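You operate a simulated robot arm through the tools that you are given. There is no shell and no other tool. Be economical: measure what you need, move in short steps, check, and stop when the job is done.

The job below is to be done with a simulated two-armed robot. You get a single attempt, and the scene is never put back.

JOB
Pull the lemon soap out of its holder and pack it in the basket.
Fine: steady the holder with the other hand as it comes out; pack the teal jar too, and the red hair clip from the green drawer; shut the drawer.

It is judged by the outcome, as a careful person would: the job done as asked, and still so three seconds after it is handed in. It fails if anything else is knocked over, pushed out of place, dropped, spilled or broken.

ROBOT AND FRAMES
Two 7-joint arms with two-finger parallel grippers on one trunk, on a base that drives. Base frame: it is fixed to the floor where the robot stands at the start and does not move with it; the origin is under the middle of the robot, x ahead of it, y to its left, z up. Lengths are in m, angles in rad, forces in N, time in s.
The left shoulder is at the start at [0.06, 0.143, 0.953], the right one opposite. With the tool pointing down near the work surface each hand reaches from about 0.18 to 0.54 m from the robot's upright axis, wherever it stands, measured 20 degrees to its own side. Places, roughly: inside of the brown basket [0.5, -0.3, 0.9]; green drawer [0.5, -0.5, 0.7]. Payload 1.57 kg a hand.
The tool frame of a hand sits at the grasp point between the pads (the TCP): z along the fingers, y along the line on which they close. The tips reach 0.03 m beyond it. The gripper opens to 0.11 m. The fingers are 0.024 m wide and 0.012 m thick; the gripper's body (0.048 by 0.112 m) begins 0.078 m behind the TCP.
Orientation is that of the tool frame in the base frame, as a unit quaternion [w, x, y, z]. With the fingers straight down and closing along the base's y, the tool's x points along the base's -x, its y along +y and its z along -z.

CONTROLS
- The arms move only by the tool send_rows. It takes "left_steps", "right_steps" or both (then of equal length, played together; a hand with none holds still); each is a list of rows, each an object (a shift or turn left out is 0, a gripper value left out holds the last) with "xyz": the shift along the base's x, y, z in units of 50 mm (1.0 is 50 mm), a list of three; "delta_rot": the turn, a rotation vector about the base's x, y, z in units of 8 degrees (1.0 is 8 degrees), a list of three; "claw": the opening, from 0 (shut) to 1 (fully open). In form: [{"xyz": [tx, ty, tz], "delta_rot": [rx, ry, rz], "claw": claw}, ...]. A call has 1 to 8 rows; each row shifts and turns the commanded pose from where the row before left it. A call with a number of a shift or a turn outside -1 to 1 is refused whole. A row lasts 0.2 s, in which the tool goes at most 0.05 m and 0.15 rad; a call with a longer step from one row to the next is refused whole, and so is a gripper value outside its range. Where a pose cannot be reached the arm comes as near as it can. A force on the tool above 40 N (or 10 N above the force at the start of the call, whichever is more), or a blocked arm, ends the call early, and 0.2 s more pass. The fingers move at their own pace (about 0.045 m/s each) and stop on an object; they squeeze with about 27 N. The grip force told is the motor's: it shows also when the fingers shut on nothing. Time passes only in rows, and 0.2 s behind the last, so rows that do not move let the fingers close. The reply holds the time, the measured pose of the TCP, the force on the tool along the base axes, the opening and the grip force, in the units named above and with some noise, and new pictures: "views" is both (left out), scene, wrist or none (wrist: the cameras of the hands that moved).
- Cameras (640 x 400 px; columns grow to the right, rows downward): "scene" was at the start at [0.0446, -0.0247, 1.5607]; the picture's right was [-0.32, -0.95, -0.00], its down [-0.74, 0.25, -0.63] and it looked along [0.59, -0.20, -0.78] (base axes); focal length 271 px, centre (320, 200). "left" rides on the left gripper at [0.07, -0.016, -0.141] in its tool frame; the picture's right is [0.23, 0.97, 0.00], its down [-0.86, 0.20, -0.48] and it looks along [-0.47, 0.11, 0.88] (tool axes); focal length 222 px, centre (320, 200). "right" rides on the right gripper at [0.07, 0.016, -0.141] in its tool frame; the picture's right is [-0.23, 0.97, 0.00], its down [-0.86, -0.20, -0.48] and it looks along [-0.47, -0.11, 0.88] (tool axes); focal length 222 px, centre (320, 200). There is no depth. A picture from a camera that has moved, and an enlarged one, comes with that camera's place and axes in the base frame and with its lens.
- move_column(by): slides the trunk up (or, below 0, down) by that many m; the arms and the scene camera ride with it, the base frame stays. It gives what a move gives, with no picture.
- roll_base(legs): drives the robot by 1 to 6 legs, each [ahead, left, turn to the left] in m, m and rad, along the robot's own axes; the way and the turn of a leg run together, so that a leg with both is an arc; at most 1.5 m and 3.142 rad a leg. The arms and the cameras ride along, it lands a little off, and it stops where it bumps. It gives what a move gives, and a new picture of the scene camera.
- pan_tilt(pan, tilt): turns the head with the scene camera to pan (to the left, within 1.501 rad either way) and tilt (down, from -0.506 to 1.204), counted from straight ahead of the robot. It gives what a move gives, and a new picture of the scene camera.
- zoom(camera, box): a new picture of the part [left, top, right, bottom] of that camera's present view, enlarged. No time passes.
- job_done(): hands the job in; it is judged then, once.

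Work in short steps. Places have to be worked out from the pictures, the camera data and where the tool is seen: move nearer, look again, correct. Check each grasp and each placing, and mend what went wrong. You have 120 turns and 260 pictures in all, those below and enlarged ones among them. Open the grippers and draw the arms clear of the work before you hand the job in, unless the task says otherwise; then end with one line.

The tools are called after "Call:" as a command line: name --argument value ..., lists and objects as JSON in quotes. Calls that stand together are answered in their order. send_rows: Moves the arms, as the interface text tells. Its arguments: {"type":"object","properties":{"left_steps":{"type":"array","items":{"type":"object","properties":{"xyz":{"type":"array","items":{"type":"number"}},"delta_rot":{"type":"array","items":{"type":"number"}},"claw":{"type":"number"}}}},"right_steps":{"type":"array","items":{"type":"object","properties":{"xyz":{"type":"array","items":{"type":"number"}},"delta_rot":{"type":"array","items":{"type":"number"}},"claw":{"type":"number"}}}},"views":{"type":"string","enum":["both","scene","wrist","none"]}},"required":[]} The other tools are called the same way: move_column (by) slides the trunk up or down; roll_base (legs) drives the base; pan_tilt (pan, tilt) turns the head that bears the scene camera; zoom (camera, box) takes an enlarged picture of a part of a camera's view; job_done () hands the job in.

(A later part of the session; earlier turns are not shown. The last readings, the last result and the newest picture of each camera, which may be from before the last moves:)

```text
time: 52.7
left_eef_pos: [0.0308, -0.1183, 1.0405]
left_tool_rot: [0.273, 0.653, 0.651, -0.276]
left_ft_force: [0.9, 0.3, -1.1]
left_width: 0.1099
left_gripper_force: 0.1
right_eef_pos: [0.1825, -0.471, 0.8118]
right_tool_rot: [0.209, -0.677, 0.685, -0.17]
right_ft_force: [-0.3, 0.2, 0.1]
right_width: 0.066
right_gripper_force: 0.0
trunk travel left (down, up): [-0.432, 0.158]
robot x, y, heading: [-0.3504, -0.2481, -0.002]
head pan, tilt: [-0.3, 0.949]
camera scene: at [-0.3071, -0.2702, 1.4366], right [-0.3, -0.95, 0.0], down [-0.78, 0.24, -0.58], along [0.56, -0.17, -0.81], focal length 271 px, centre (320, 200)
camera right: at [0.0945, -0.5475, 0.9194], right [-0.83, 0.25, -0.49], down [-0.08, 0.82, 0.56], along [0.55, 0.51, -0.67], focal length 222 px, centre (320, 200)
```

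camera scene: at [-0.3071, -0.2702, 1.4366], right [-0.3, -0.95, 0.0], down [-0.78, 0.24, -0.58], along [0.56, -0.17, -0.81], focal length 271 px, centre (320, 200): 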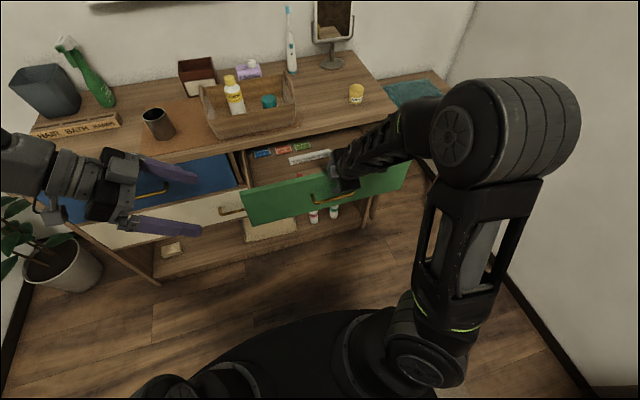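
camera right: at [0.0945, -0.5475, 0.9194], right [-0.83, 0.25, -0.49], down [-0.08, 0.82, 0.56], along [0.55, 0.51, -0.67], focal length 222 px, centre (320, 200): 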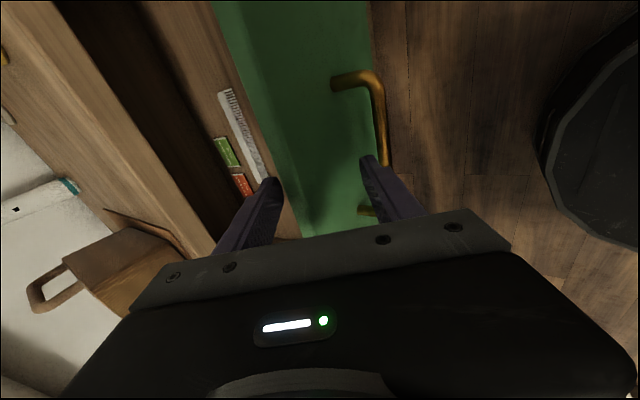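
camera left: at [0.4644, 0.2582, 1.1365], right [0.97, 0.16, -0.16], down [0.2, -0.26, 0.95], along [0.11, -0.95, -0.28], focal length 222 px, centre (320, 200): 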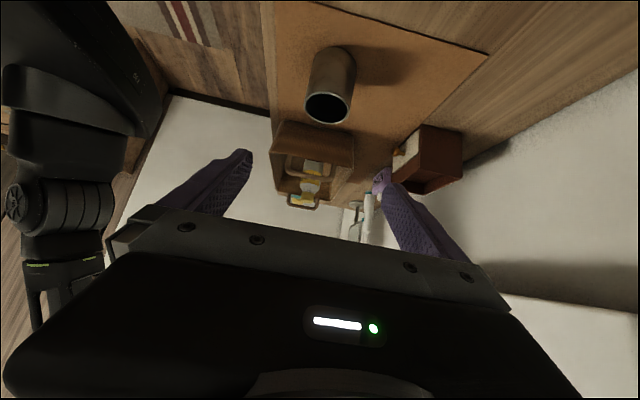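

It worked; the drawer is out again. I pull a little more, then lift clear along the fingers.

Call:
send_rows --right_steps '[{"xyz": [-0.3, 0, -0.1]}, {"xyz": [-0.3, 0, -0.1]}, {}]' --views "scene"

```text
time: 53.5
left_eef_pos: [0.0322, -0.1183, 1.0399]
left_tool_rot: [0.274, 0.652, 0.651, -0.276]
left_ft_force: [-0.1, -1.1, 0.1]
left_width: 0.1098
left_gripper_force: 0.0
right_eef_pos: [0.153, -0.4718, 0.8017]
right_tool_rot: [0.21, -0.677, 0.685, -0.171]
right_ft_force: [0.0, -0.6, 0.3]
right_width: 0.0659
right_gripper_force: 0.1
trunk travel left (down, up): [-0.432, 0.158]
robot x, y, heading: [-0.3527, -0.2485, -0.003]
head pan, tilt: [-0.3, 0.949]
camera scene: at [-0.3073, -0.2702, 1.4366], right [-0.3, -0.95, 0.0], down [-0.78, 0.24, -0.58], along [0.56, -0.17, -0.81], focal length 271 px, centre (320, 200)
```

scene: 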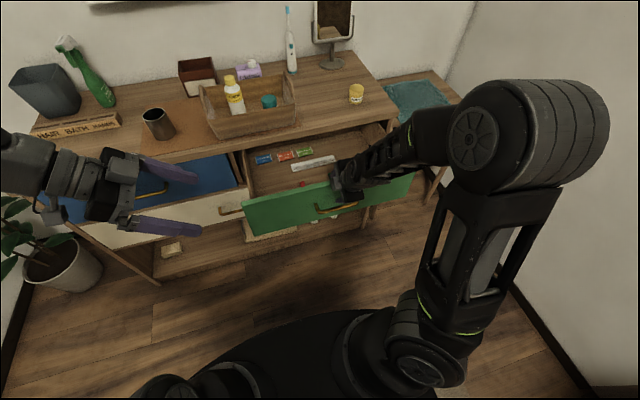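

The drawer is now well open with the red clip visible. I lift the whole trunk to bring the hand straight up out of the drawer.

Call:
move_column --by 0.12

Call:
zoom --camera "scene" --box '[200, 100, 440, 250]'

```text
time: 55.0
left_eef_pos: [0.0319, -0.1183, 1.1595]
left_tool_rot: [0.273, 0.653, 0.65, -0.276]
left_ft_force: [-0.7, 0.5, -0.3]
left_width: 0.1101
left_gripper_force: 0.0
right_eef_pos: [0.1536, -0.4716, 0.9211]
right_tool_rot: [0.209, -0.677, 0.685, -0.171]
right_ft_force: [-0.1, 0.7, 0.4]
right_width: 0.066
right_gripper_force: 0.1
trunk travel left (down, up): [-0.552, 0.038]
robot x, y, heading: [-0.3483, -0.2452, 0.005]
head pan, tilt: [-0.3, 0.949]
```

```text
2.67 times, centred on (320, 175) of scene
camera zoom: at [-0.307, -0.2702, 1.5566], right [-0.3, -0.95, 0.0], down [-0.78, 0.24, -0.58], along [0.56, -0.17, -0.81], focal length 722 px, centre (320, 267)
```

zoom: 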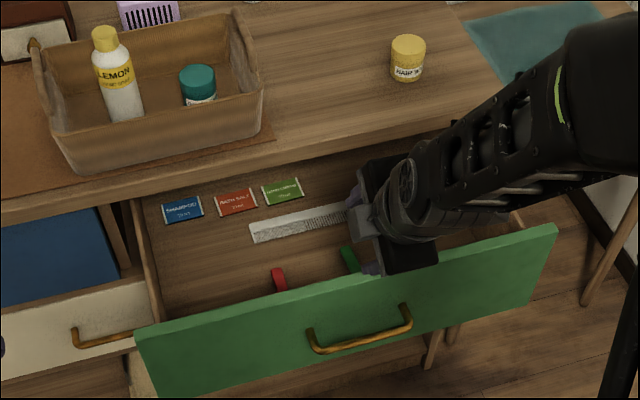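

Now I turn the right hand to straight down, closing along y, while raising it a little.

Call:
send_rows --right_steps '[{"xyz": [0.2, 0, 0.3], "delta_rot": [0, 1, 0]}, {"xyz": [0.2, 0, 0.3], "delta_rot": [0, 1, 0]}, {"xyz": [0.2, 0, 0.3], "delta_rot": [0, 1, 0]}, {"xyz": [0.2, 0, 0.3], "delta_rot": [0, 0.9, 0]}, {"xyz": [0.2, 0, 0], "delta_rot": [0, 0, -1]}, {"xyz": [0.2, 0, 0], "delta_rot": [0, 0, -1]}, {"xyz": [0, 0, 0], "delta_rot": [0, 0, -1]}, {"xyz": [0, 0, 0], "delta_rot": [0, 0, -1]}]' --views "none"

Call:
send_rows --right_steps '[{"delta_rot": [0, 0, -1]}, {"delta_rot": [0, 0, -1]}, {"delta_rot": [0, 0, -1]}, {"delta_rot": [0, 0, -1]}, {"delta_rot": [0, 0, -1]}, {"delta_rot": [0, 0, -1]}, {"delta_rot": [0, 0, -1]}, {"delta_rot": [0, 0, -0.25]}]'

```text
time: 56.8
left_eef_pos: [0.0319, -0.1174, 1.1604]
left_tool_rot: [0.272, 0.653, 0.65, -0.277]
left_ft_force: [0.1, 0.8, 0.5]
left_width: 0.1101
left_gripper_force: 0.1
right_eef_pos: [0.2135, -0.4706, 0.9821]
right_tool_rot: [0.022, -0.472, 0.881, 0.012]
right_ft_force: [-0.6, -0.2, -0.3]
right_width: 0.0661
right_gripper_force: 0.1
trunk travel left (down, up): [-0.552, 0.038]
robot x, y, heading: [-0.3482, -0.2478, 0.001]
head pan, tilt: [-0.3, 0.949]
```

```text
time: 58.6
left_eef_pos: [0.0329, -0.1183, 1.1609]
left_tool_rot: [0.273, 0.653, 0.65, -0.276]
left_ft_force: [0.8, -0.7, 0.2]
left_width: 0.1101
left_gripper_force: 0.0
right_eef_pos: [0.2125, -0.4723, 0.9826]
right_tool_rot: [0.025, 0.015, 1.0, 0.0]
right_ft_force: [0.6, 0.6, 0.8]
right_width: 0.0661
right_gripper_force: 0.1
trunk travel left (down, up): [-0.552, 0.038]
robot x, y, heading: [-0.352, -0.2456, -0.002]
head pan, tilt: [-0.3, 0.949]
camera scene: at [-0.3071, -0.2703, 1.5566], right [-0.3, -0.95, 0.0], down [-0.78, 0.24, -0.58], along [0.56, -0.17, -0.81], focal length 271 px, centre (320, 200)
camera right: at [0.1359, -0.4532, 1.118], right [0.25, 0.97, 0.01], down [0.82, -0.22, 0.52], along [0.51, -0.12, -0.85], focal length 222 px, centre (320, 200)
```

scene: 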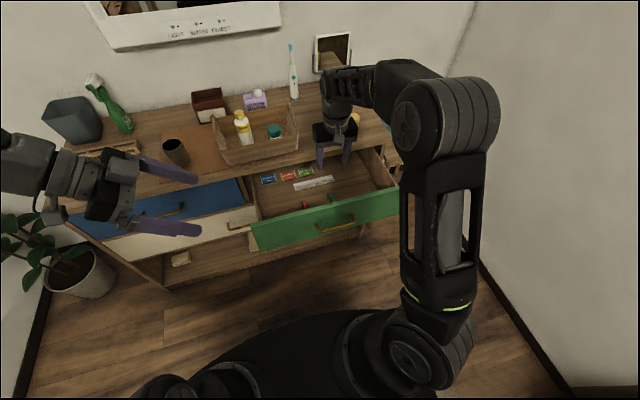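
right: 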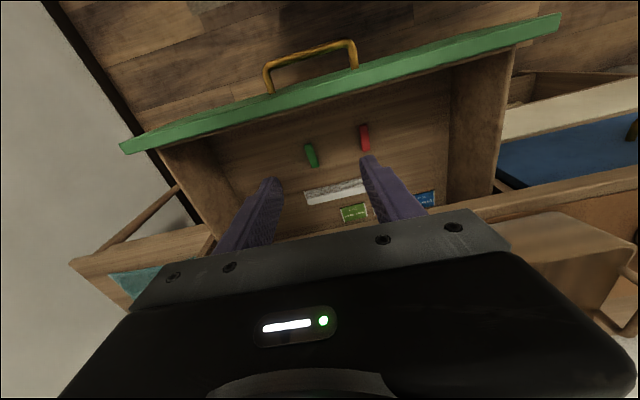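

The wrist view shows both clips clearly; the red one is at ≈(0.278, −0.396), ~55 mm long along x, on the drawer floor (z≈0.69). I drive forward 0.12 m for comfortable reach.

Call:
roll_base --legs '[[0.12, 0, 0]]'

Call:
send_rows --right_steps '[{"xyz": [-0.4, 0.5, -0.2], "delta_rot": [0, 0.3, 0.1]}, {"xyz": [-0.4, 0.5, -0.2]}, {"xyz": [-0.3, 0.5, -0.2]}]'

```text
time: 59.9
left_eef_pos: [0.1542, -0.1193, 1.1608]
left_tool_rot: [0.273, 0.653, 0.65, -0.277]
left_ft_force: [0.2, 0.8, 0.0]
left_width: 0.1101
left_gripper_force: 0.0
right_eef_pos: [0.3344, -0.473, 0.981]
right_tool_rot: [0.024, 0.014, 1.0, -0.001]
right_ft_force: [0.0, -0.2, -0.1]
right_width: 0.0657
right_gripper_force: 0.0
trunk travel left (down, up): [-0.552, 0.038]
robot x, y, heading: [-0.2295, -0.2475, -0.003]
head pan, tilt: [-0.3, 0.949]
camera scene: at [-0.1854, -0.2707, 1.5565], right [-0.3, -0.95, 0.0], down [-0.78, 0.24, -0.58], along [0.55, -0.17, -0.81], focal length 271 px, centre (320, 200)
```

scene: 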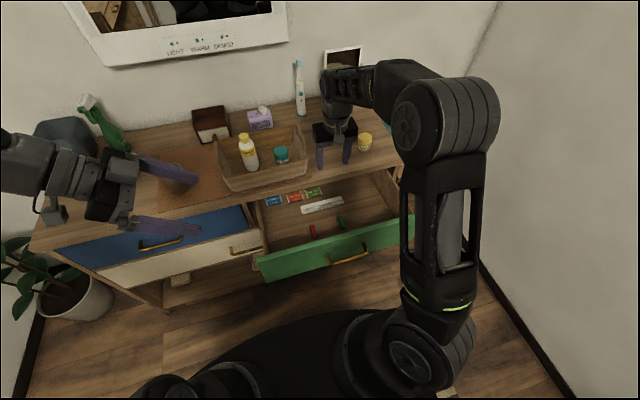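

```text
time: 60.7
left_eef_pos: [0.1528, -0.119, 1.1599]
left_tool_rot: [0.273, 0.654, 0.65, -0.276]
left_ft_force: [0.1, 0.5, -0.8]
left_width: 0.1098
left_gripper_force: 0.0
right_eef_pos: [0.2757, -0.3964, 0.9534]
right_tool_rot: [0.003, 0.006, 1.0, -0.001]
right_ft_force: [-0.2, 0.7, 0.9]
right_width: 0.0658
right_gripper_force: 0.0
trunk travel left (down, up): [-0.552, 0.038]
robot x, y, heading: [-0.2324, -0.25, -0.006]
head pan, tilt: [-0.3, 0.949]
camera scene: at [-0.1873, -0.27, 1.5566], right [-0.3, -0.95, 0.0], down [-0.78, 0.24, -0.58], along [0.56, -0.17, -0.81], focal length 271 px, centre (320, 200)
camera right: at [0.2054, -0.3787, 1.0922], right [0.24, 0.97, 0.0], down [0.85, -0.21, 0.48], along [0.47, -0.12, -0.87], focal length 222 px, centre (320, 200)
```

scene: 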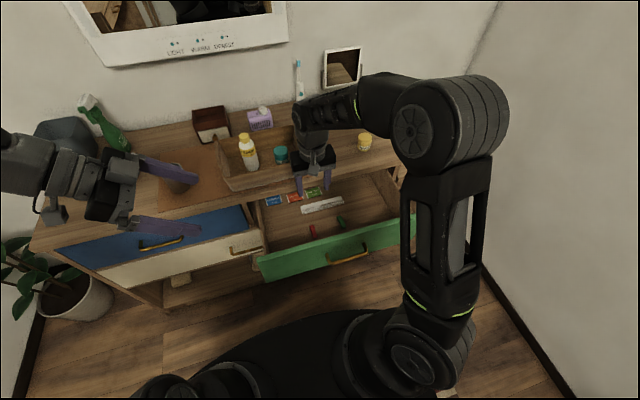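
right: 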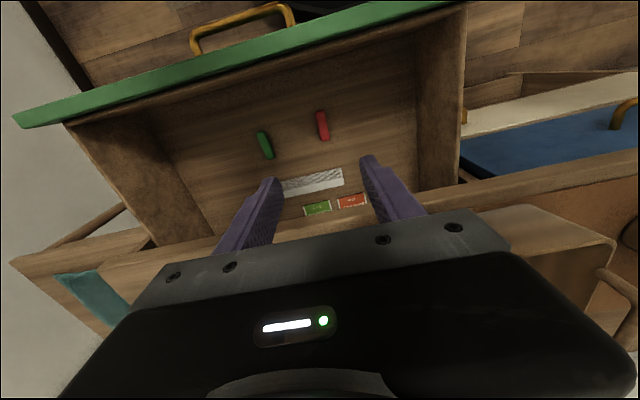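

The clip is nearly under the tool. A zoom of the scene camera will fix its height.

Call:
zoom --camera "scene" --box '[250, 180, 410, 280]'

Call:
zoom --camera "right" --box '[220, 60, 420, 210]'

```text
4.00 times, centred on (330, 230) of scene
camera zoom: at [-0.1873, -0.27, 1.5566], right [-0.3, -0.95, 0.0], down [-0.78, 0.24, -0.58], along [0.56, -0.17, -0.81], focal length 1083 px, centre (280, 80)
```

zoom: 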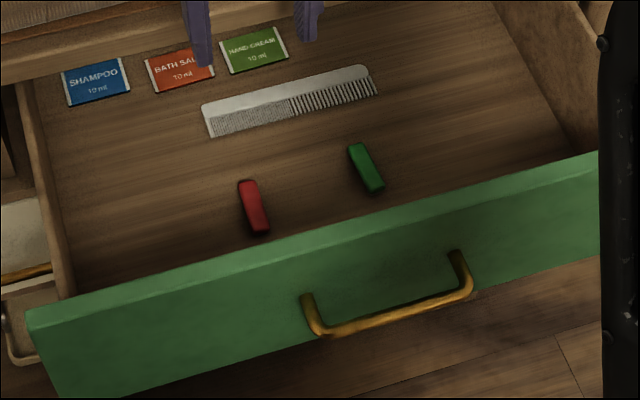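

```text
2.67 times, centred on (320, 135) of right
camera zoom: at [0.2054, -0.3787, 1.0922], right [0.24, 0.97, 0.0], down [0.85, -0.21, 0.48], along [0.47, -0.12, -0.87], focal length 592 px, centre (320, 373)
```

zoom: 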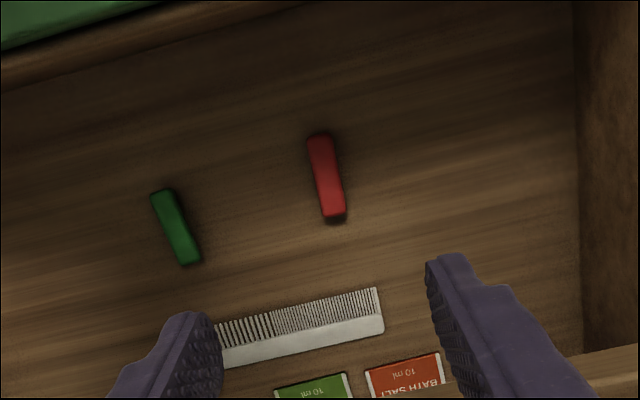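

The clip is at ≈(0.277, −0.390, 0.70), aligned with x. I narrow the fingers to ~46 mm and descend to z≈0.78.

Call:
send_rows --right_steps '[{"xyz": [0.03, 0.12, -0.6], "claw": 0.42}, {"xyz": [0, 0, -0.8]}, {"xyz": [0, 0, -0.8]}, {"xyz": [0, 0, -0.8]}, {"xyz": [0, 0, -0.4]}, {}]'

```text
time: 62.1
left_eef_pos: [0.1524, -0.1196, 1.1605]
left_tool_rot: [0.274, 0.653, 0.65, -0.276]
left_ft_force: [0.7, 0.2, 0.0]
left_width: 0.1102
left_gripper_force: 0.0
right_eef_pos: [0.2787, -0.391, 0.7807]
right_tool_rot: [0.004, 0.007, 1.0, -0.001]
right_ft_force: [0.2, 0.2, 0.2]
right_width: 0.0463
right_gripper_force: 0.1
trunk travel left (down, up): [-0.552, 0.038]
robot x, y, heading: [-0.2288, -0.2512, -0.001]
head pan, tilt: [-0.3, 0.949]
camera scene: at [-0.1875, -0.2706, 1.5566], right [-0.3, -0.95, 0.0], down [-0.78, 0.24, -0.58], along [0.56, -0.17, -0.81], focal length 271 px, centre (320, 200)
camera right: at [0.2077, -0.3732, 0.9207], right [0.24, 0.97, 0.0], down [0.85, -0.21, 0.49], along [0.47, -0.12, -0.87], focal length 222 px, centre (320, 200)
```

scene: 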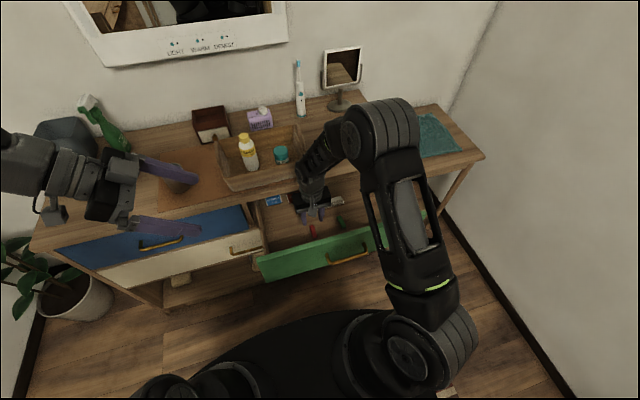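
right: 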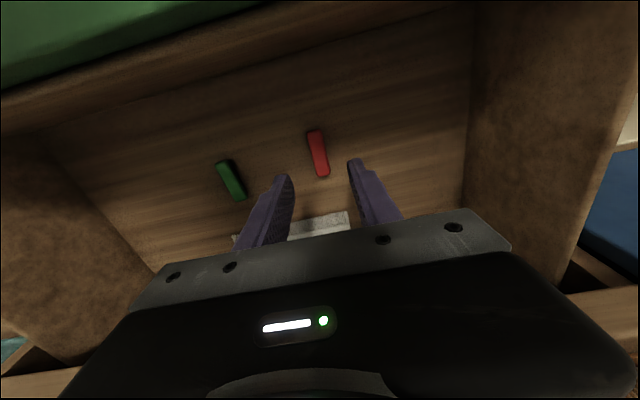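

Well aligned. I descend to z≈0.735, then creep until the tips nearly touch the floor.

Call:
send_rows --right_steps '[{"xyz": [-0.06, -0.02, -0.5]}, {"xyz": [0, 0, -0.4]}, {"xyz": [0, 0, -0.1]}, {}]' --views "wrist"

```text
time: 63.1
left_eef_pos: [0.1519, -0.1189, 1.1609]
left_tool_rot: [0.273, 0.654, 0.65, -0.277]
left_ft_force: [0.2, -0.4, 0.4]
left_width: 0.1101
left_gripper_force: 0.1
right_eef_pos: [0.2749, -0.3927, 0.7308]
right_tool_rot: [0.003, 0.007, 1.0, 0.0]
right_ft_force: [0.0, -0.5, -0.7]
right_width: 0.0464
right_gripper_force: 0.0
trunk travel left (down, up): [-0.552, 0.038]
robot x, y, heading: [-0.2285, -0.2471, -0.003]
head pan, tilt: [-0.3, 0.949]
camera right: at [0.2035, -0.3756, 0.8713], right [0.24, 0.97, 0.0], down [0.85, -0.21, 0.48], along [0.47, -0.12, -0.87], focal length 222 px, centre (320, 200)
```

right: 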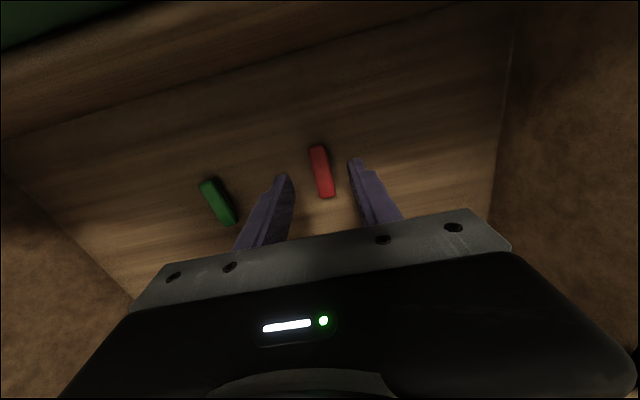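

Call:
send_rows --right_steps '[{"xyz": [-0.04, 0, -0.1]}, {"xyz": [0, 0, -0.06]}, {}]' --views "wrist"

```text
time: 63.9
left_eef_pos: [0.1516, -0.1185, 1.1601]
left_tool_rot: [0.273, 0.653, 0.65, -0.277]
left_ft_force: [-0.2, -0.2, 1.2]
left_width: 0.11
left_gripper_force: 0.0
right_eef_pos: [0.2723, -0.3925, 0.7232]
right_tool_rot: [0.003, 0.008, 1.0, 0.0]
right_ft_force: [0.0, 0.0, 0.0]
right_width: 0.046
right_gripper_force: 0.1
trunk travel left (down, up): [-0.552, 0.038]
robot x, y, heading: [-0.2292, -0.2507, -0.008]
head pan, tilt: [-0.3, 0.949]
camera right: at [0.2016, -0.3755, 0.8632], right [0.24, 0.97, 0.0], down [0.85, -0.21, 0.48], along [0.47, -0.12, -0.87], focal length 222 px, centre (320, 200)
```

right: 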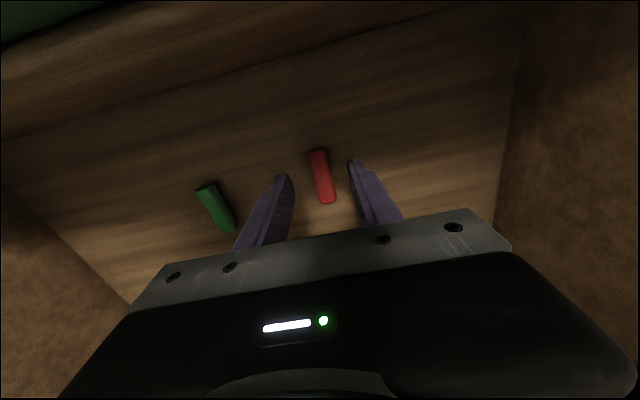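

No contact yet; two more small steps down.

Call:
send_rows --right_steps '[{"xyz": [0, 0, -0.06]}, {"xyz": [0, 0, -0.06]}, {}]' --views "wrist"

```text
time: 64.7
left_eef_pos: [0.1522, -0.1192, 1.16]
left_tool_rot: [0.273, 0.654, 0.649, -0.277]
left_ft_force: [-0.7, -0.1, -0.6]
left_width: 0.1098
left_gripper_force: 0.2
right_eef_pos: [0.2729, -0.3921, 0.719]
right_tool_rot: [0.003, 0.007, 1.0, 0.0]
right_ft_force: [1.1, 0.4, 0.4]
right_width: 0.0463
right_gripper_force: 0.0
trunk travel left (down, up): [-0.552, 0.038]
robot x, y, heading: [-0.2274, -0.2495, -0.007]
head pan, tilt: [-0.3, 0.949]
camera right: at [0.2023, -0.3754, 0.8579], right [0.24, 0.97, 0.0], down [0.85, -0.21, 0.48], along [0.47, -0.12, -0.87], focal length 222 px, centre (320, 200)
```

right: 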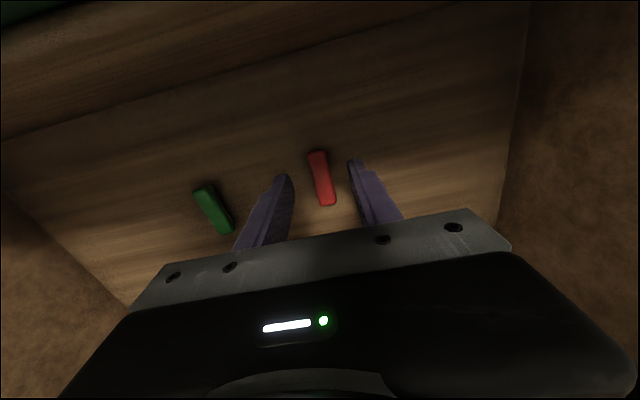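

Call:
send_rows --right_steps '[{"xyz": [0, 0, -0.06]}, {"xyz": [0, 0, -0.06]}, {"xyz": [0, 0, -0.06]}, {}]' --views "none"

```text
time: 65.7
left_eef_pos: [0.1511, -0.1201, 1.1609]
left_tool_rot: [0.273, 0.653, 0.65, -0.276]
left_ft_force: [0.1, 0.0, -0.2]
left_width: 0.1101
left_gripper_force: 0.1
right_eef_pos: [0.2745, -0.3928, 0.7083]
right_tool_rot: [0.005, 0.007, 1.0, 0.0]
right_ft_force: [0.6, -1.1, -0.3]
right_width: 0.046
right_gripper_force: 0.0
trunk travel left (down, up): [-0.552, 0.038]
robot x, y, heading: [-0.2304, -0.2485, -0.005]
head pan, tilt: [-0.3, 0.949]
```

Tips at z≈0.678 and still free; the floor is lower than estimated. I continue cautiously.

Call:
send_rows --right_steps '[{"xyz": [0, 0, -0.06]}, {"xyz": [0, 0, -0.06]}, {"xyz": [0, 0, -0.06]}, {}]' --views "wrist"

```text
time: 66.7
left_eef_pos: [0.1523, -0.1188, 1.1597]
left_tool_rot: [0.273, 0.653, 0.65, -0.276]
left_ft_force: [0.1, -0.6, -0.7]
left_width: 0.1102
left_gripper_force: 0.1
right_eef_pos: [0.2733, -0.3924, 0.7001]
right_tool_rot: [0.003, 0.006, 1.0, 0.0]
right_ft_force: [-0.1, 0.2, 1.4]
right_width: 0.0462
right_gripper_force: 0.1
trunk travel left (down, up): [-0.552, 0.038]
robot x, y, heading: [-0.229, -0.2492, -0.002]
head pan, tilt: [-0.3, 0.949]
camera right: at [0.2021, -0.3751, 0.8389], right [0.24, 0.97, 0.0], down [0.85, -0.21, 0.48], along [0.47, -0.12, -0.87], focal length 222 px, centre (320, 200)
```

right: 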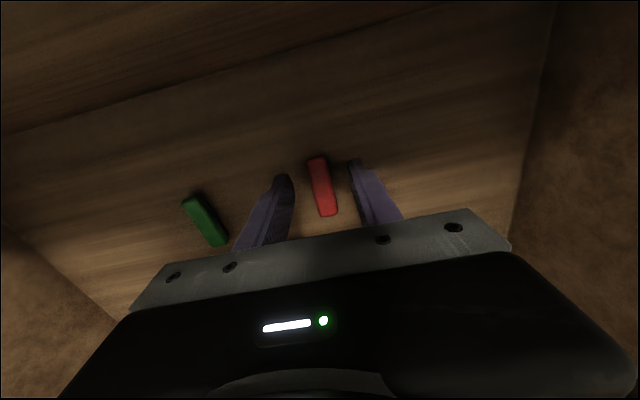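

Comparing two heights, the clip centre is at z≈0.665 and x≈0.282. I shift +8 mm in x and lower another 8 mm.

Call:
send_rows --right_steps '[{"xyz": [0.15, -0.02, -0.05]}, {"xyz": [0, 0, -0.06]}, {"xyz": [0, 0, -0.06]}, {}]' --views "none"

```text
time: 67.7
left_eef_pos: [0.1519, -0.1196, 1.1603]
left_tool_rot: [0.273, 0.653, 0.65, -0.277]
left_ft_force: [-0.7, -0.2, -0.7]
left_width: 0.1099
left_gripper_force: 0.1
right_eef_pos: [0.2807, -0.3933, 0.6908]
right_tool_rot: [0.004, 0.007, 1.0, -0.001]
right_ft_force: [0.5, 0.3, 0.6]
right_width: 0.0462
right_gripper_force: 0.0
trunk travel left (down, up): [-0.552, 0.038]
robot x, y, heading: [-0.2325, -0.2481, -0.005]
head pan, tilt: [-0.3, 0.949]
```

Still free with tips at 0.661. I close gently here and see whether the clip is caught.

Call:
send_rows --right_steps '[{"xyz": [0, 0, -0.04]}, {"claw": 0}, {}, {}, {}]' --views "wrist"

```text
time: 68.9
left_eef_pos: [0.1518, -0.1198, 1.1608]
left_tool_rot: [0.273, 0.653, 0.65, -0.276]
left_ft_force: [-0.1, -0.2, 0.6]
left_width: 0.1101
left_gripper_force: 0.1
right_eef_pos: [0.2808, -0.3938, 0.6895]
right_tool_rot: [0.003, 0.006, 1.0, -0.001]
right_ft_force: [-0.4, 0.1, 0.0]
right_width: 0.016
right_gripper_force: 26.7
trunk travel left (down, up): [-0.552, 0.038]
robot x, y, heading: [-0.2314, -0.2559, -0.005]
head pan, tilt: [-0.3, 0.949]
camera right: at [0.2098, -0.3758, 0.8288], right [0.24, 0.97, 0.0], down [0.85, -0.21, 0.48], along [0.47, -0.12, -0.87], focal length 222 px, centre (320, 200)
```

right: 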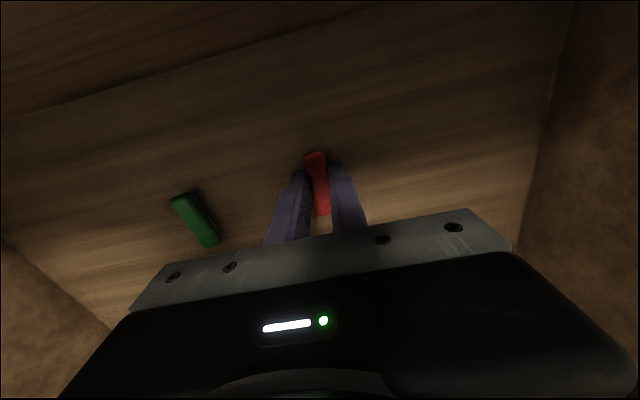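

Caught the clip (16 mm wide). I lift it straight up and check.

Call:
send_rows --right_steps '[{"xyz": [0, 0, 0.3]}, {"xyz": [0, 0, 0.6]}, {"xyz": [0, 0, 0.8]}, {"xyz": [0, 0, 0.9]}, {"xyz": [0, 0, 0.9]}, {"xyz": [0, 0, 0.9]}, {"xyz": [0, 0, 0.9]}, {"xyz": [0, 0, 0.8]}]'

```text
time: 70.7
left_eef_pos: [0.1517, -0.1201, 1.1604]
left_tool_rot: [0.274, 0.653, 0.65, -0.276]
left_ft_force: [-0.6, -0.6, 0.5]
left_width: 0.11
left_gripper_force: 0.1
right_eef_pos: [0.2809, -0.3944, 0.9938]
right_tool_rot: [0.003, 0.007, 1.0, -0.001]
right_ft_force: [0.3, -0.6, -0.6]
right_width: 0.0163
right_gripper_force: 27.1
trunk travel left (down, up): [-0.552, 0.038]
robot x, y, heading: [-0.234, -0.2486, -0.004]
head pan, tilt: [-0.3, 0.949]
camera scene: at [-0.1879, -0.2706, 1.5566], right [-0.3, -0.95, 0.0], down [-0.78, 0.24, -0.58], along [0.56, -0.17, -0.81], focal length 271 px, centre (320, 200)
camera right: at [0.21, -0.3761, 1.133], right [0.24, 0.97, 0.0], down [0.85, -0.21, 0.48], along [0.47, -0.12, -0.87], focal length 222 px, centre (320, 200)
```

scene: 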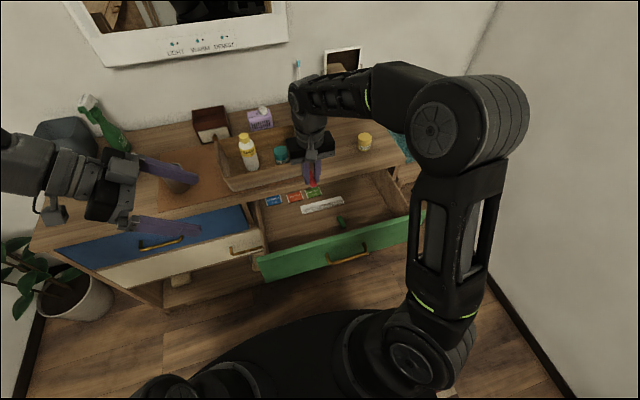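
right: 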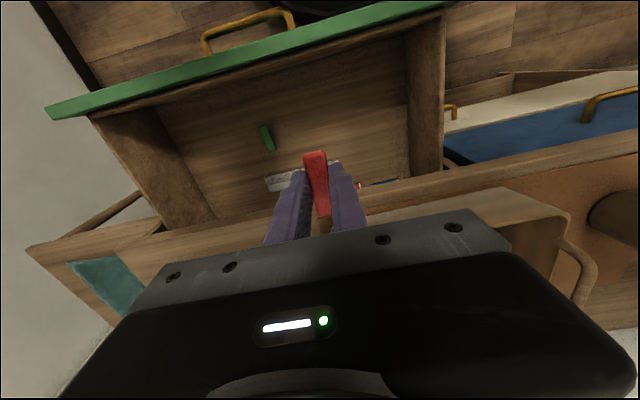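

The clip is held and the green one is left in place. I drive forward 0.08 m for reach, then go over the basket's front middle.

Call:
roll_base --legs '[[0.08, 0, 0]]'

Call:
send_rows --right_steps '[{"xyz": [0, 0.1, 0.6]}, {"xyz": [0.2, 0.5, 0.4]}, {"xyz": [0.5, 0.6, 0]}, {"xyz": [0.6, 0.5, 0]}, {"xyz": [0.4, 0, 0]}, {}]'

```text
time: 71.7
left_eef_pos: [0.2324, -0.1197, 1.1595]
left_tool_rot: [0.273, 0.653, 0.651, -0.276]
left_ft_force: [0.4, 0.7, -1.0]
left_width: 0.1097
left_gripper_force: 0.1
right_eef_pos: [0.3622, -0.3951, 0.9921]
right_tool_rot: [0.002, 0.008, 1.0, 0.0]
right_ft_force: [0.0, -0.3, -0.1]
right_width: 0.0161
right_gripper_force: 26.2
trunk travel left (down, up): [-0.552, 0.038]
robot x, y, heading: [-0.1505, -0.2471, -0.005]
head pan, tilt: [-0.3, 0.949]
camera scene: at [-0.1058, -0.2709, 1.5566], right [-0.3, -0.95, 0.0], down [-0.78, 0.24, -0.58], along [0.55, -0.17, -0.81], focal length 271 px, centre (320, 200)
```

scene: 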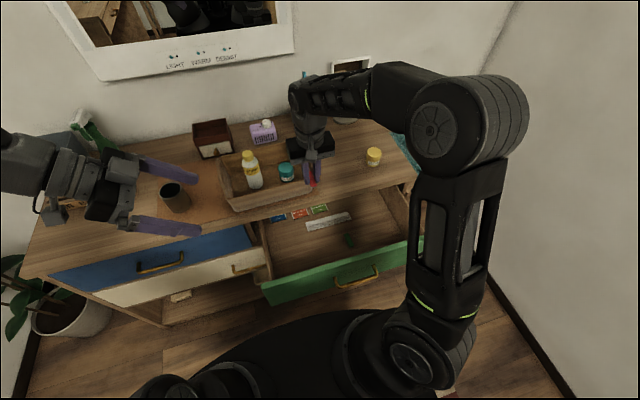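

```text
time: 73.1
left_eef_pos: [0.2318, -0.1209, 1.1604]
left_tool_rot: [0.273, 0.653, 0.65, -0.276]
left_ft_force: [1.0, -0.4, 0.2]
left_width: 0.11
left_gripper_force: 0.1
right_eef_pos: [0.4461, -0.3103, 1.0408]
right_tool_rot: [0.003, 0.006, 1.0, 0.0]
right_ft_force: [-0.5, 0.2, 0.1]
right_width: 0.0159
right_gripper_force: 26.7
trunk travel left (down, up): [-0.552, 0.038]
robot x, y, heading: [-0.1506, -0.2501, -0.008]
head pan, tilt: [-0.3, 0.949]
camera scene: at [-0.1079, -0.2707, 1.5566], right [-0.3, -0.95, 0.0], down [-0.78, 0.24, -0.58], along [0.56, -0.17, -0.81], focal length 271 px, centre (320, 200)
camera right: at [0.3742, -0.2926, 1.1814], right [0.24, 0.97, 0.0], down [0.85, -0.21, 0.48], along [0.47, -0.12, -0.87], focal length 222 px, centre (320, 200)
```

scene: 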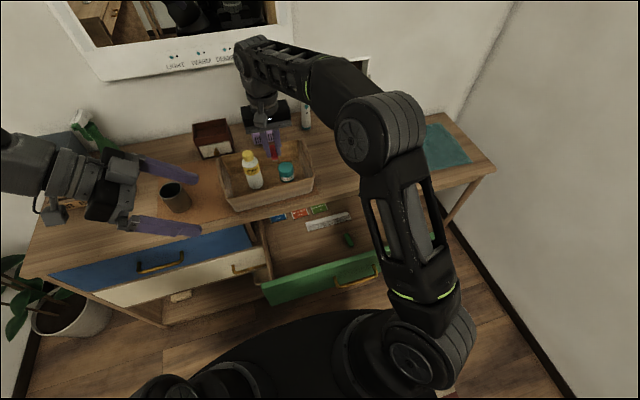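
right: 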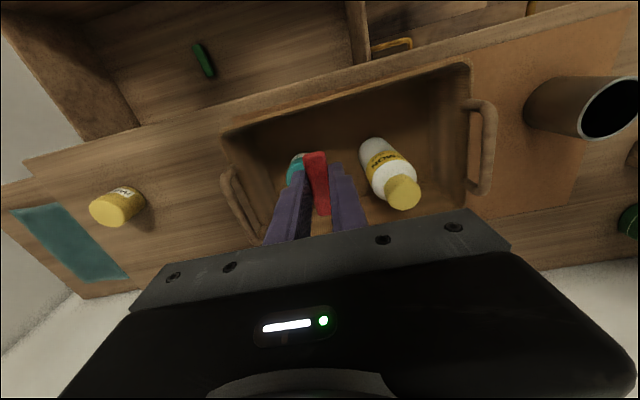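

Positions check out: bottle cap at (0.480, −0.241), jar behind, front rim at x≈0.40. I lower the clip between them toward the floor.

Call:
send_rows --right_steps '[{"xyz": [0.06, 0.06, -0.5]}, {"xyz": [0, 0, -0.7]}, {"xyz": [0, 0, -0.7]}, {"xyz": [0, 0, -0.4]}, {}]'

Call:
zoom --camera "scene" --box '[200, 110, 340, 220]'

```text
time: 74.3
left_eef_pos: [0.232, -0.1203, 1.1604]
left_tool_rot: [0.273, 0.653, 0.65, -0.276]
left_ft_force: [-0.7, -0.2, 0.5]
left_width: 0.1099
left_gripper_force: 0.1
right_eef_pos: [0.4473, -0.3066, 0.926]
right_tool_rot: [0.004, 0.008, 1.0, 0.0]
right_ft_force: [-0.3, 0.6, -0.3]
right_width: 0.0163
right_gripper_force: 26.9
trunk travel left (down, up): [-0.552, 0.038]
robot x, y, heading: [-0.1476, -0.25, -0.001]
head pan, tilt: [-0.3, 0.949]
camera scene: at [-0.1076, -0.2709, 1.5566], right [-0.3, -0.95, 0.0], down [-0.78, 0.24, -0.58], along [0.56, -0.17, -0.81], focal length 271 px, centre (320, 200)
camera right: at [0.3766, -0.2898, 1.0657], right [0.24, 0.97, 0.0], down [0.85, -0.21, 0.48], along [0.47, -0.12, -0.87], focal length 222 px, centre (320, 200)
```

scene: 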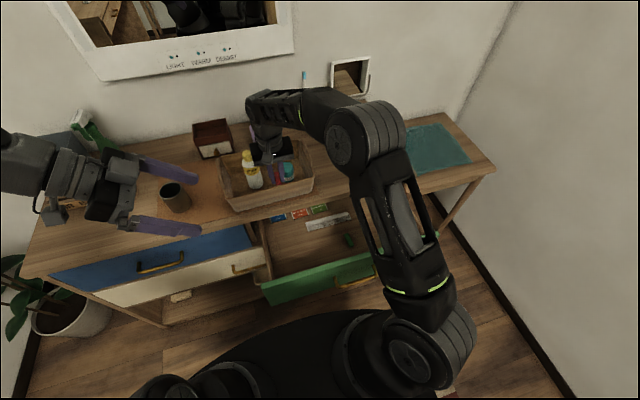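
right: 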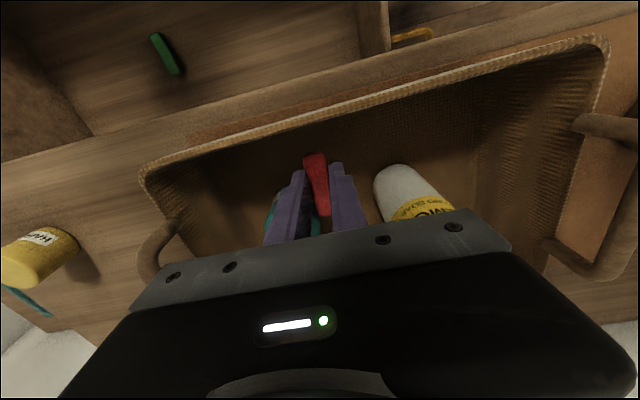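

```text
3.64 times, centred on (270, 165) of scene
camera zoom: at [-0.1076, -0.2709, 1.5566], right [-0.3, -0.95, 0.0], down [-0.78, 0.24, -0.58], along [0.56, -0.17, -0.81], focal length 984 px, centre (502, 327)
```

zoom: 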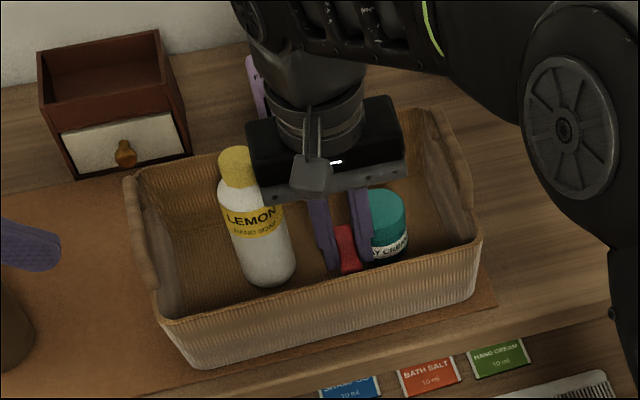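

The palm corner is near the bottle cap, so I shift 8 mm toward −x before lowering the last bit, then release with a small opening.

Call:
send_rows --right_steps '[{"xyz": [-0.16, -0.04, 0]}, {"xyz": [0, 0, -0.15]}, {"xyz": [0, 0, -0.12]}, {}]' --views "wrist"

```text
time: 75.3
left_eef_pos: [0.2323, -0.1202, 1.1624]
left_tool_rot: [0.273, 0.653, 0.65, -0.277]
left_ft_force: [0.4, -0.7, -0.1]
left_width: 0.1099
left_gripper_force: 0.1
right_eef_pos: [0.4418, -0.3105, 0.9137]
right_tool_rot: [0.003, 0.008, 1.0, -0.001]
right_ft_force: [-0.3, 0.5, -0.7]
right_width: 0.0163
right_gripper_force: 27.0
trunk travel left (down, up): [-0.552, 0.038]
robot x, y, heading: [-0.1497, -0.2495, -0.003]
head pan, tilt: [-0.3, 0.949]
camera right: at [0.3701, -0.2913, 1.0528], right [0.24, 0.97, 0.0], down [0.85, -0.21, 0.48], along [0.47, -0.12, -0.87], focal length 222 px, centre (320, 200)
```

right: 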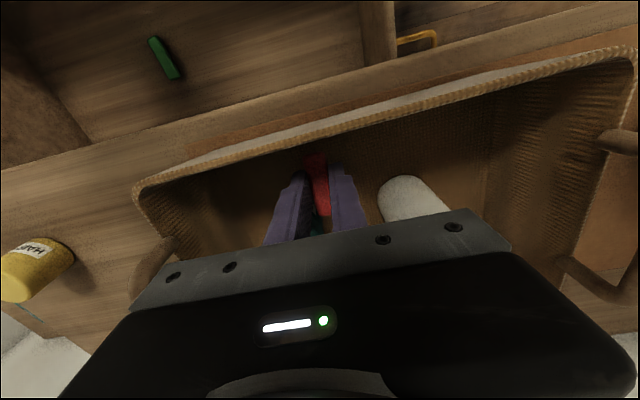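

Call:
send_rows --right_steps '[{"xyz": [0, 0, -0.08]}, {"xyz": [0, 0, -0.06]}, {}]' --views "none"

```text
time: 76.1
left_eef_pos: [0.2325, -0.1199, 1.1603]
left_tool_rot: [0.273, 0.653, 0.65, -0.275]
left_ft_force: [0.0, 0.5, 0.0]
left_width: 0.11
left_gripper_force: 0.0
right_eef_pos: [0.4413, -0.3079, 0.9079]
right_tool_rot: [0.004, 0.007, 1.0, 0.0]
right_ft_force: [-0.1, 0.3, -0.7]
right_width: 0.0162
right_gripper_force: 27.1
trunk travel left (down, up): [-0.552, 0.038]
robot x, y, heading: [-0.1493, -0.2488, -0.006]
head pan, tilt: [-0.3, 0.949]
```

Tips are within about 8 mm of the basket floor and everything is free. I release with a small opening and rise.

Call:
send_rows --right_steps '[{"claw": 0.27}, {}, {}, {"xyz": [0, 0, 0.4]}, {"xyz": [0, 0, 0.8]}, {"xyz": [0, 0, 0.8]}, {"xyz": [0, 0, 0.8]}]'

Call:
zoom --camera "scene" --box '[200, 110, 340, 220]'

```text
time: 77.7
left_eef_pos: [0.2321, -0.1204, 1.1611]
left_tool_rot: [0.274, 0.653, 0.651, -0.275]
left_ft_force: [0.2, 0.3, 0.3]
left_width: 0.11
left_gripper_force: 0.1
right_eef_pos: [0.4399, -0.3072, 1.0474]
right_tool_rot: [0.003, 0.007, 1.0, -0.001]
right_ft_force: [-0.8, -0.4, 0.0]
right_width: 0.0298
right_gripper_force: 0.0
trunk travel left (down, up): [-0.552, 0.038]
robot x, y, heading: [-0.1505, -0.2508, -0.002]
head pan, tilt: [-0.3, 0.949]
camera scene: at [-0.1081, -0.2708, 1.5566], right [-0.3, -0.95, 0.0], down [-0.78, 0.24, -0.58], along [0.56, -0.17, -0.81], focal length 271 px, centre (320, 200)
camera right: at [0.369, -0.2899, 1.1866], right [0.24, 0.97, 0.0], down [0.85, -0.21, 0.48], along [0.47, -0.12, -0.87], focal length 222 px, centre (320, 200)
```

scene: 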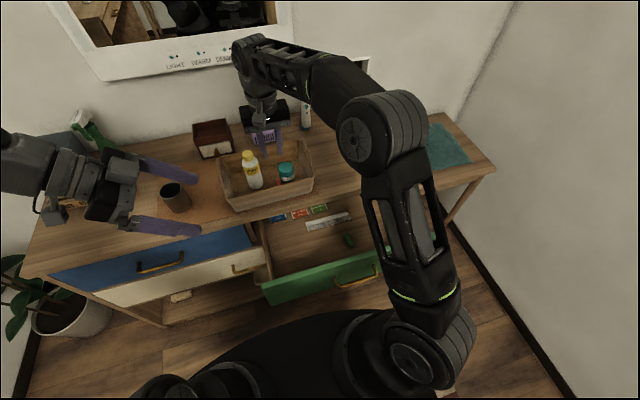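
right: 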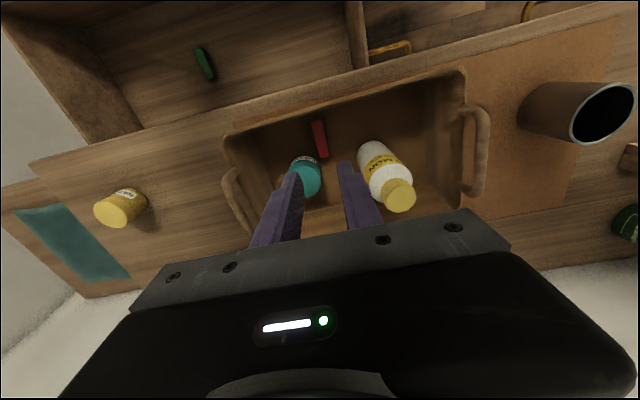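

```text
3.64 times, centred on (270, 165) of scene
camera zoom: at [-0.1081, -0.2708, 1.5566], right [-0.3, -0.95, 0.0], down [-0.78, 0.24, -0.58], along [0.56, -0.17, -0.81], focal length 984 px, centre (502, 327)
```

zoom: 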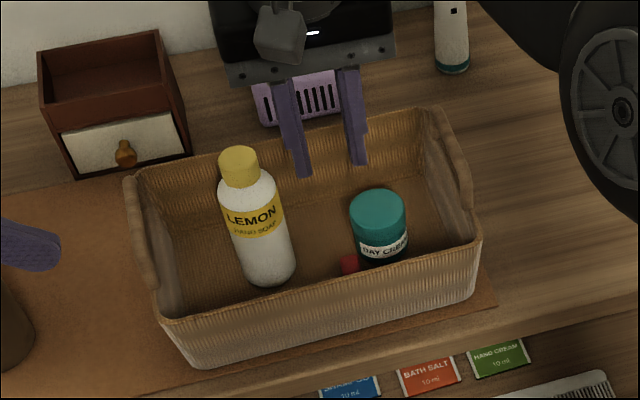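

All three items are in the basket. Now I shut the drawer: back the base off, lower the trunk, and turn the closed right hand forward to push the panel's centre just above the handle.

Call:
roll_base --legs '[[-0.3, 0, 0]]'

Call:
send_rows --right_steps '[{"xyz": [0, -0.2, 0], "delta_rot": [0, 0, 1], "claw": 0}, {"xyz": [0, -0.3, 0], "delta_rot": [0, 0, 1]}, {"xyz": [0, -0.3, 0], "delta_rot": [0, 0, 1]}, {"xyz": [0, -0.3, 0], "delta_rot": [0, 0, 1]}, {"xyz": [0, -0.3, 0], "delta_rot": [0, 0, 1]}, {"xyz": [0, -0.3, 0], "delta_rot": [0, 0, 1]}, {"xyz": [0, -0.3, 0], "delta_rot": [0, 0, 1]}, {"xyz": [0, -0.3, 0], "delta_rot": [0, 0, 1]}]' --views "none"

Call:
send_rows --right_steps '[{"xyz": [0, -0.2, 0], "delta_rot": [0, 0, 1]}, {"xyz": [0, -0.2, 0], "delta_rot": [0, 0, 1]}, {"xyz": [0, -0.2, 0], "delta_rot": [0, 0, 1]}, {"delta_rot": [0, 0, 0.25]}]' --views "scene"

Call:
move_column --by -0.12

```text
time: 79.8
left_eef_pos: [-0.0633, -0.119, 1.1611]
left_tool_rot: [0.274, 0.653, 0.65, -0.276]
left_ft_force: [0.0, -0.4, -0.2]
left_width: 0.1098
left_gripper_force: 0.2
right_eef_pos: [0.1446, -0.3063, 1.0473]
right_tool_rot: [0.004, 0.008, 1.0, -0.001]
right_ft_force: [0.4, -0.6, 0.0]
right_width: 0.0296
right_gripper_force: 0.0
trunk travel left (down, up): [-0.552, 0.038]
robot x, y, heading: [-0.4443, -0.25, -0.007]
head pan, tilt: [-0.3, 0.949]
camera scene: at [-0.4034, -0.2696, 1.5567], right [-0.3, -0.95, 0.0], down [-0.78, 0.24, -0.58], along [0.56, -0.17, -0.81], focal length 271 px, centre (320, 200)
```

scene: 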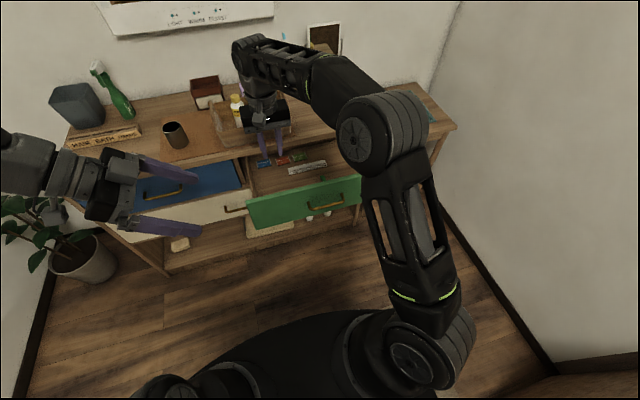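

```text
time: 81.5
left_eef_pos: [-0.0619, -0.1191, 1.1607]
left_tool_rot: [0.272, 0.654, 0.649, -0.276]
left_ft_force: [-0.6, -0.3, -0.3]
left_width: 0.1098
left_gripper_force: 0.1
right_eef_pos: [0.1461, -0.4232, 1.0486]
right_tool_rot: [0.003, -0.524, 0.852, 0.002]
right_ft_force: [-1.2, -0.4, -0.3]
right_width: 0.0
right_gripper_force: 20.9
trunk travel left (down, up): [-0.552, 0.038]
robot x, y, heading: [-0.4422, -0.2505, -0.002]
head pan, tilt: [-0.3, 0.949]
```

```text
time: 82.5
left_eef_pos: [-0.0621, -0.1193, 1.1604]
left_tool_rot: [0.273, 0.653, 0.65, -0.276]
left_ft_force: [0.1, -0.3, -0.1]
left_width: 0.1099
left_gripper_force: 0.0
right_eef_pos: [0.1472, -0.4527, 1.0473]
right_tool_rot: [0.002, -0.702, 0.712, 0.003]
right_ft_force: [0.5, -0.9, 0.9]
right_width: 0.0
right_gripper_force: 21.6
trunk travel left (down, up): [-0.552, 0.038]
robot x, y, heading: [-0.445, -0.2451, -0.009]
head pan, tilt: [-0.3, 0.949]
camera scene: at [-0.4021, -0.2694, 1.5566], right [-0.3, -0.95, 0.0], down [-0.78, 0.24, -0.58], along [0.56, -0.18, -0.81], focal length 271 px, centre (320, 200)
```

scene: 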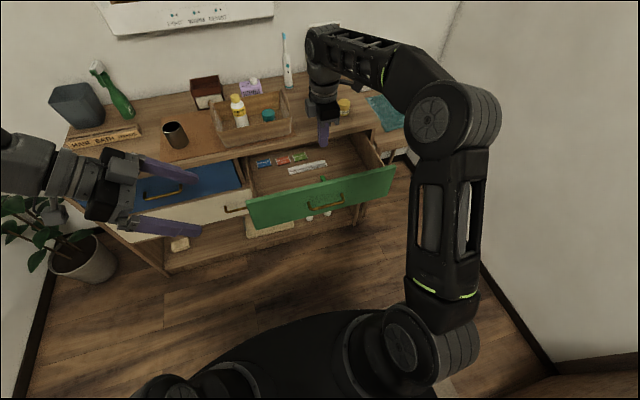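

```text
time: 84.0
left_eef_pos: [-0.062, -0.1186, 1.0397]
left_tool_rot: [0.273, 0.654, 0.649, -0.277]
left_ft_force: [0.1, 0.3, 0.5]
left_width: 0.1101
left_gripper_force: 0.1
right_eef_pos: [0.1455, -0.4525, 0.9267]
right_tool_rot: [0.003, -0.701, 0.713, 0.003]
right_ft_force: [0.4, -0.7, -0.2]
right_width: 0.0
right_gripper_force: 21.4
trunk travel left (down, up): [-0.432, 0.158]
robot x, y, heading: [-0.4477, -0.2518, -0.007]
head pan, tilt: [-0.3, 0.949]
```

Now I pitch the hand forward to horizontal.

Call:
send_rows --right_steps '[{"delta_rot": [0, -1, 0]}, {"delta_rot": [0, -1, 0]}, {"delta_rot": [0, -1, 0]}, {"delta_rot": [0, -1, 0]}, {"delta_rot": [0, -1, 0]}, {"delta_rot": [0, -1, 0]}, {"delta_rot": [0, -1, 0]}, {"delta_rot": [0, -1, 0]}]' --views "none"

Call:
send_rows --right_steps '[{"delta_rot": [0, -1, 0]}, {"delta_rot": [0, -1, 0]}, {"delta_rot": [0, -1, 0]}, {"delta_rot": [0, -0.25, 0]}]' --views "scene"

```text
time: 85.8
left_eef_pos: [-0.0625, -0.1195, 1.0392]
left_tool_rot: [0.273, 0.654, 0.649, -0.276]
left_ft_force: [0.2, 0.2, 0.1]
left_width: 0.11
left_gripper_force: 0.0
right_eef_pos: [0.1449, -0.4555, 0.9246]
right_tool_rot: [0.357, -0.605, 0.616, -0.357]
right_ft_force: [-0.7, -0.6, 0.6]
right_width: 0.0004
right_gripper_force: 20.9
right hand out of reach, approached as far as the arm can: row 7
trunk travel left (down, up): [-0.432, 0.158]
robot x, y, heading: [-0.447, -0.2486, -0.007]
head pan, tilt: [-0.3, 0.949]
```

```text
time: 86.8
left_eef_pos: [-0.0621, -0.12, 1.0404]
left_tool_rot: [0.273, 0.653, 0.65, -0.276]
left_ft_force: [0.0, -1.0, -0.6]
left_width: 0.11
left_gripper_force: 0.1
right_eef_pos: [0.1458, -0.4531, 0.9171]
right_tool_rot: [0.407, -0.577, 0.579, -0.407]
right_ft_force: [-0.1, -0.4, 0.2]
right_width: 0.0001
right_gripper_force: 21.6
right hand out of reach, approached as far as the arm can: row 2, 3
trunk travel left (down, up): [-0.432, 0.158]
robot x, y, heading: [-0.4411, -0.2474, -0.004]
head pan, tilt: [-0.3, 0.949]
camera scene: at [-0.402, -0.2705, 1.4366], right [-0.3, -0.95, 0.0], down [-0.78, 0.24, -0.58], along [0.56, -0.17, -0.81], focal length 271 px, centre (320, 200)
```

scene: 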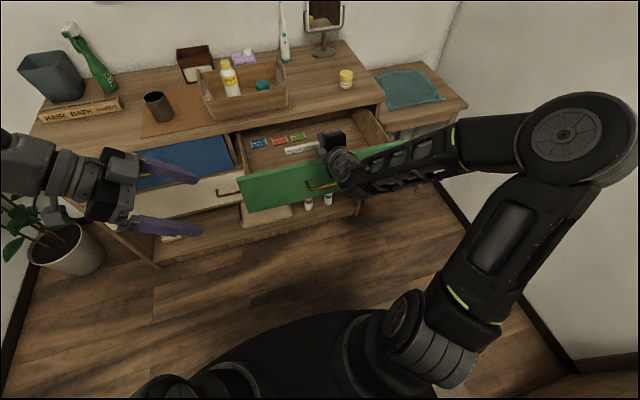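

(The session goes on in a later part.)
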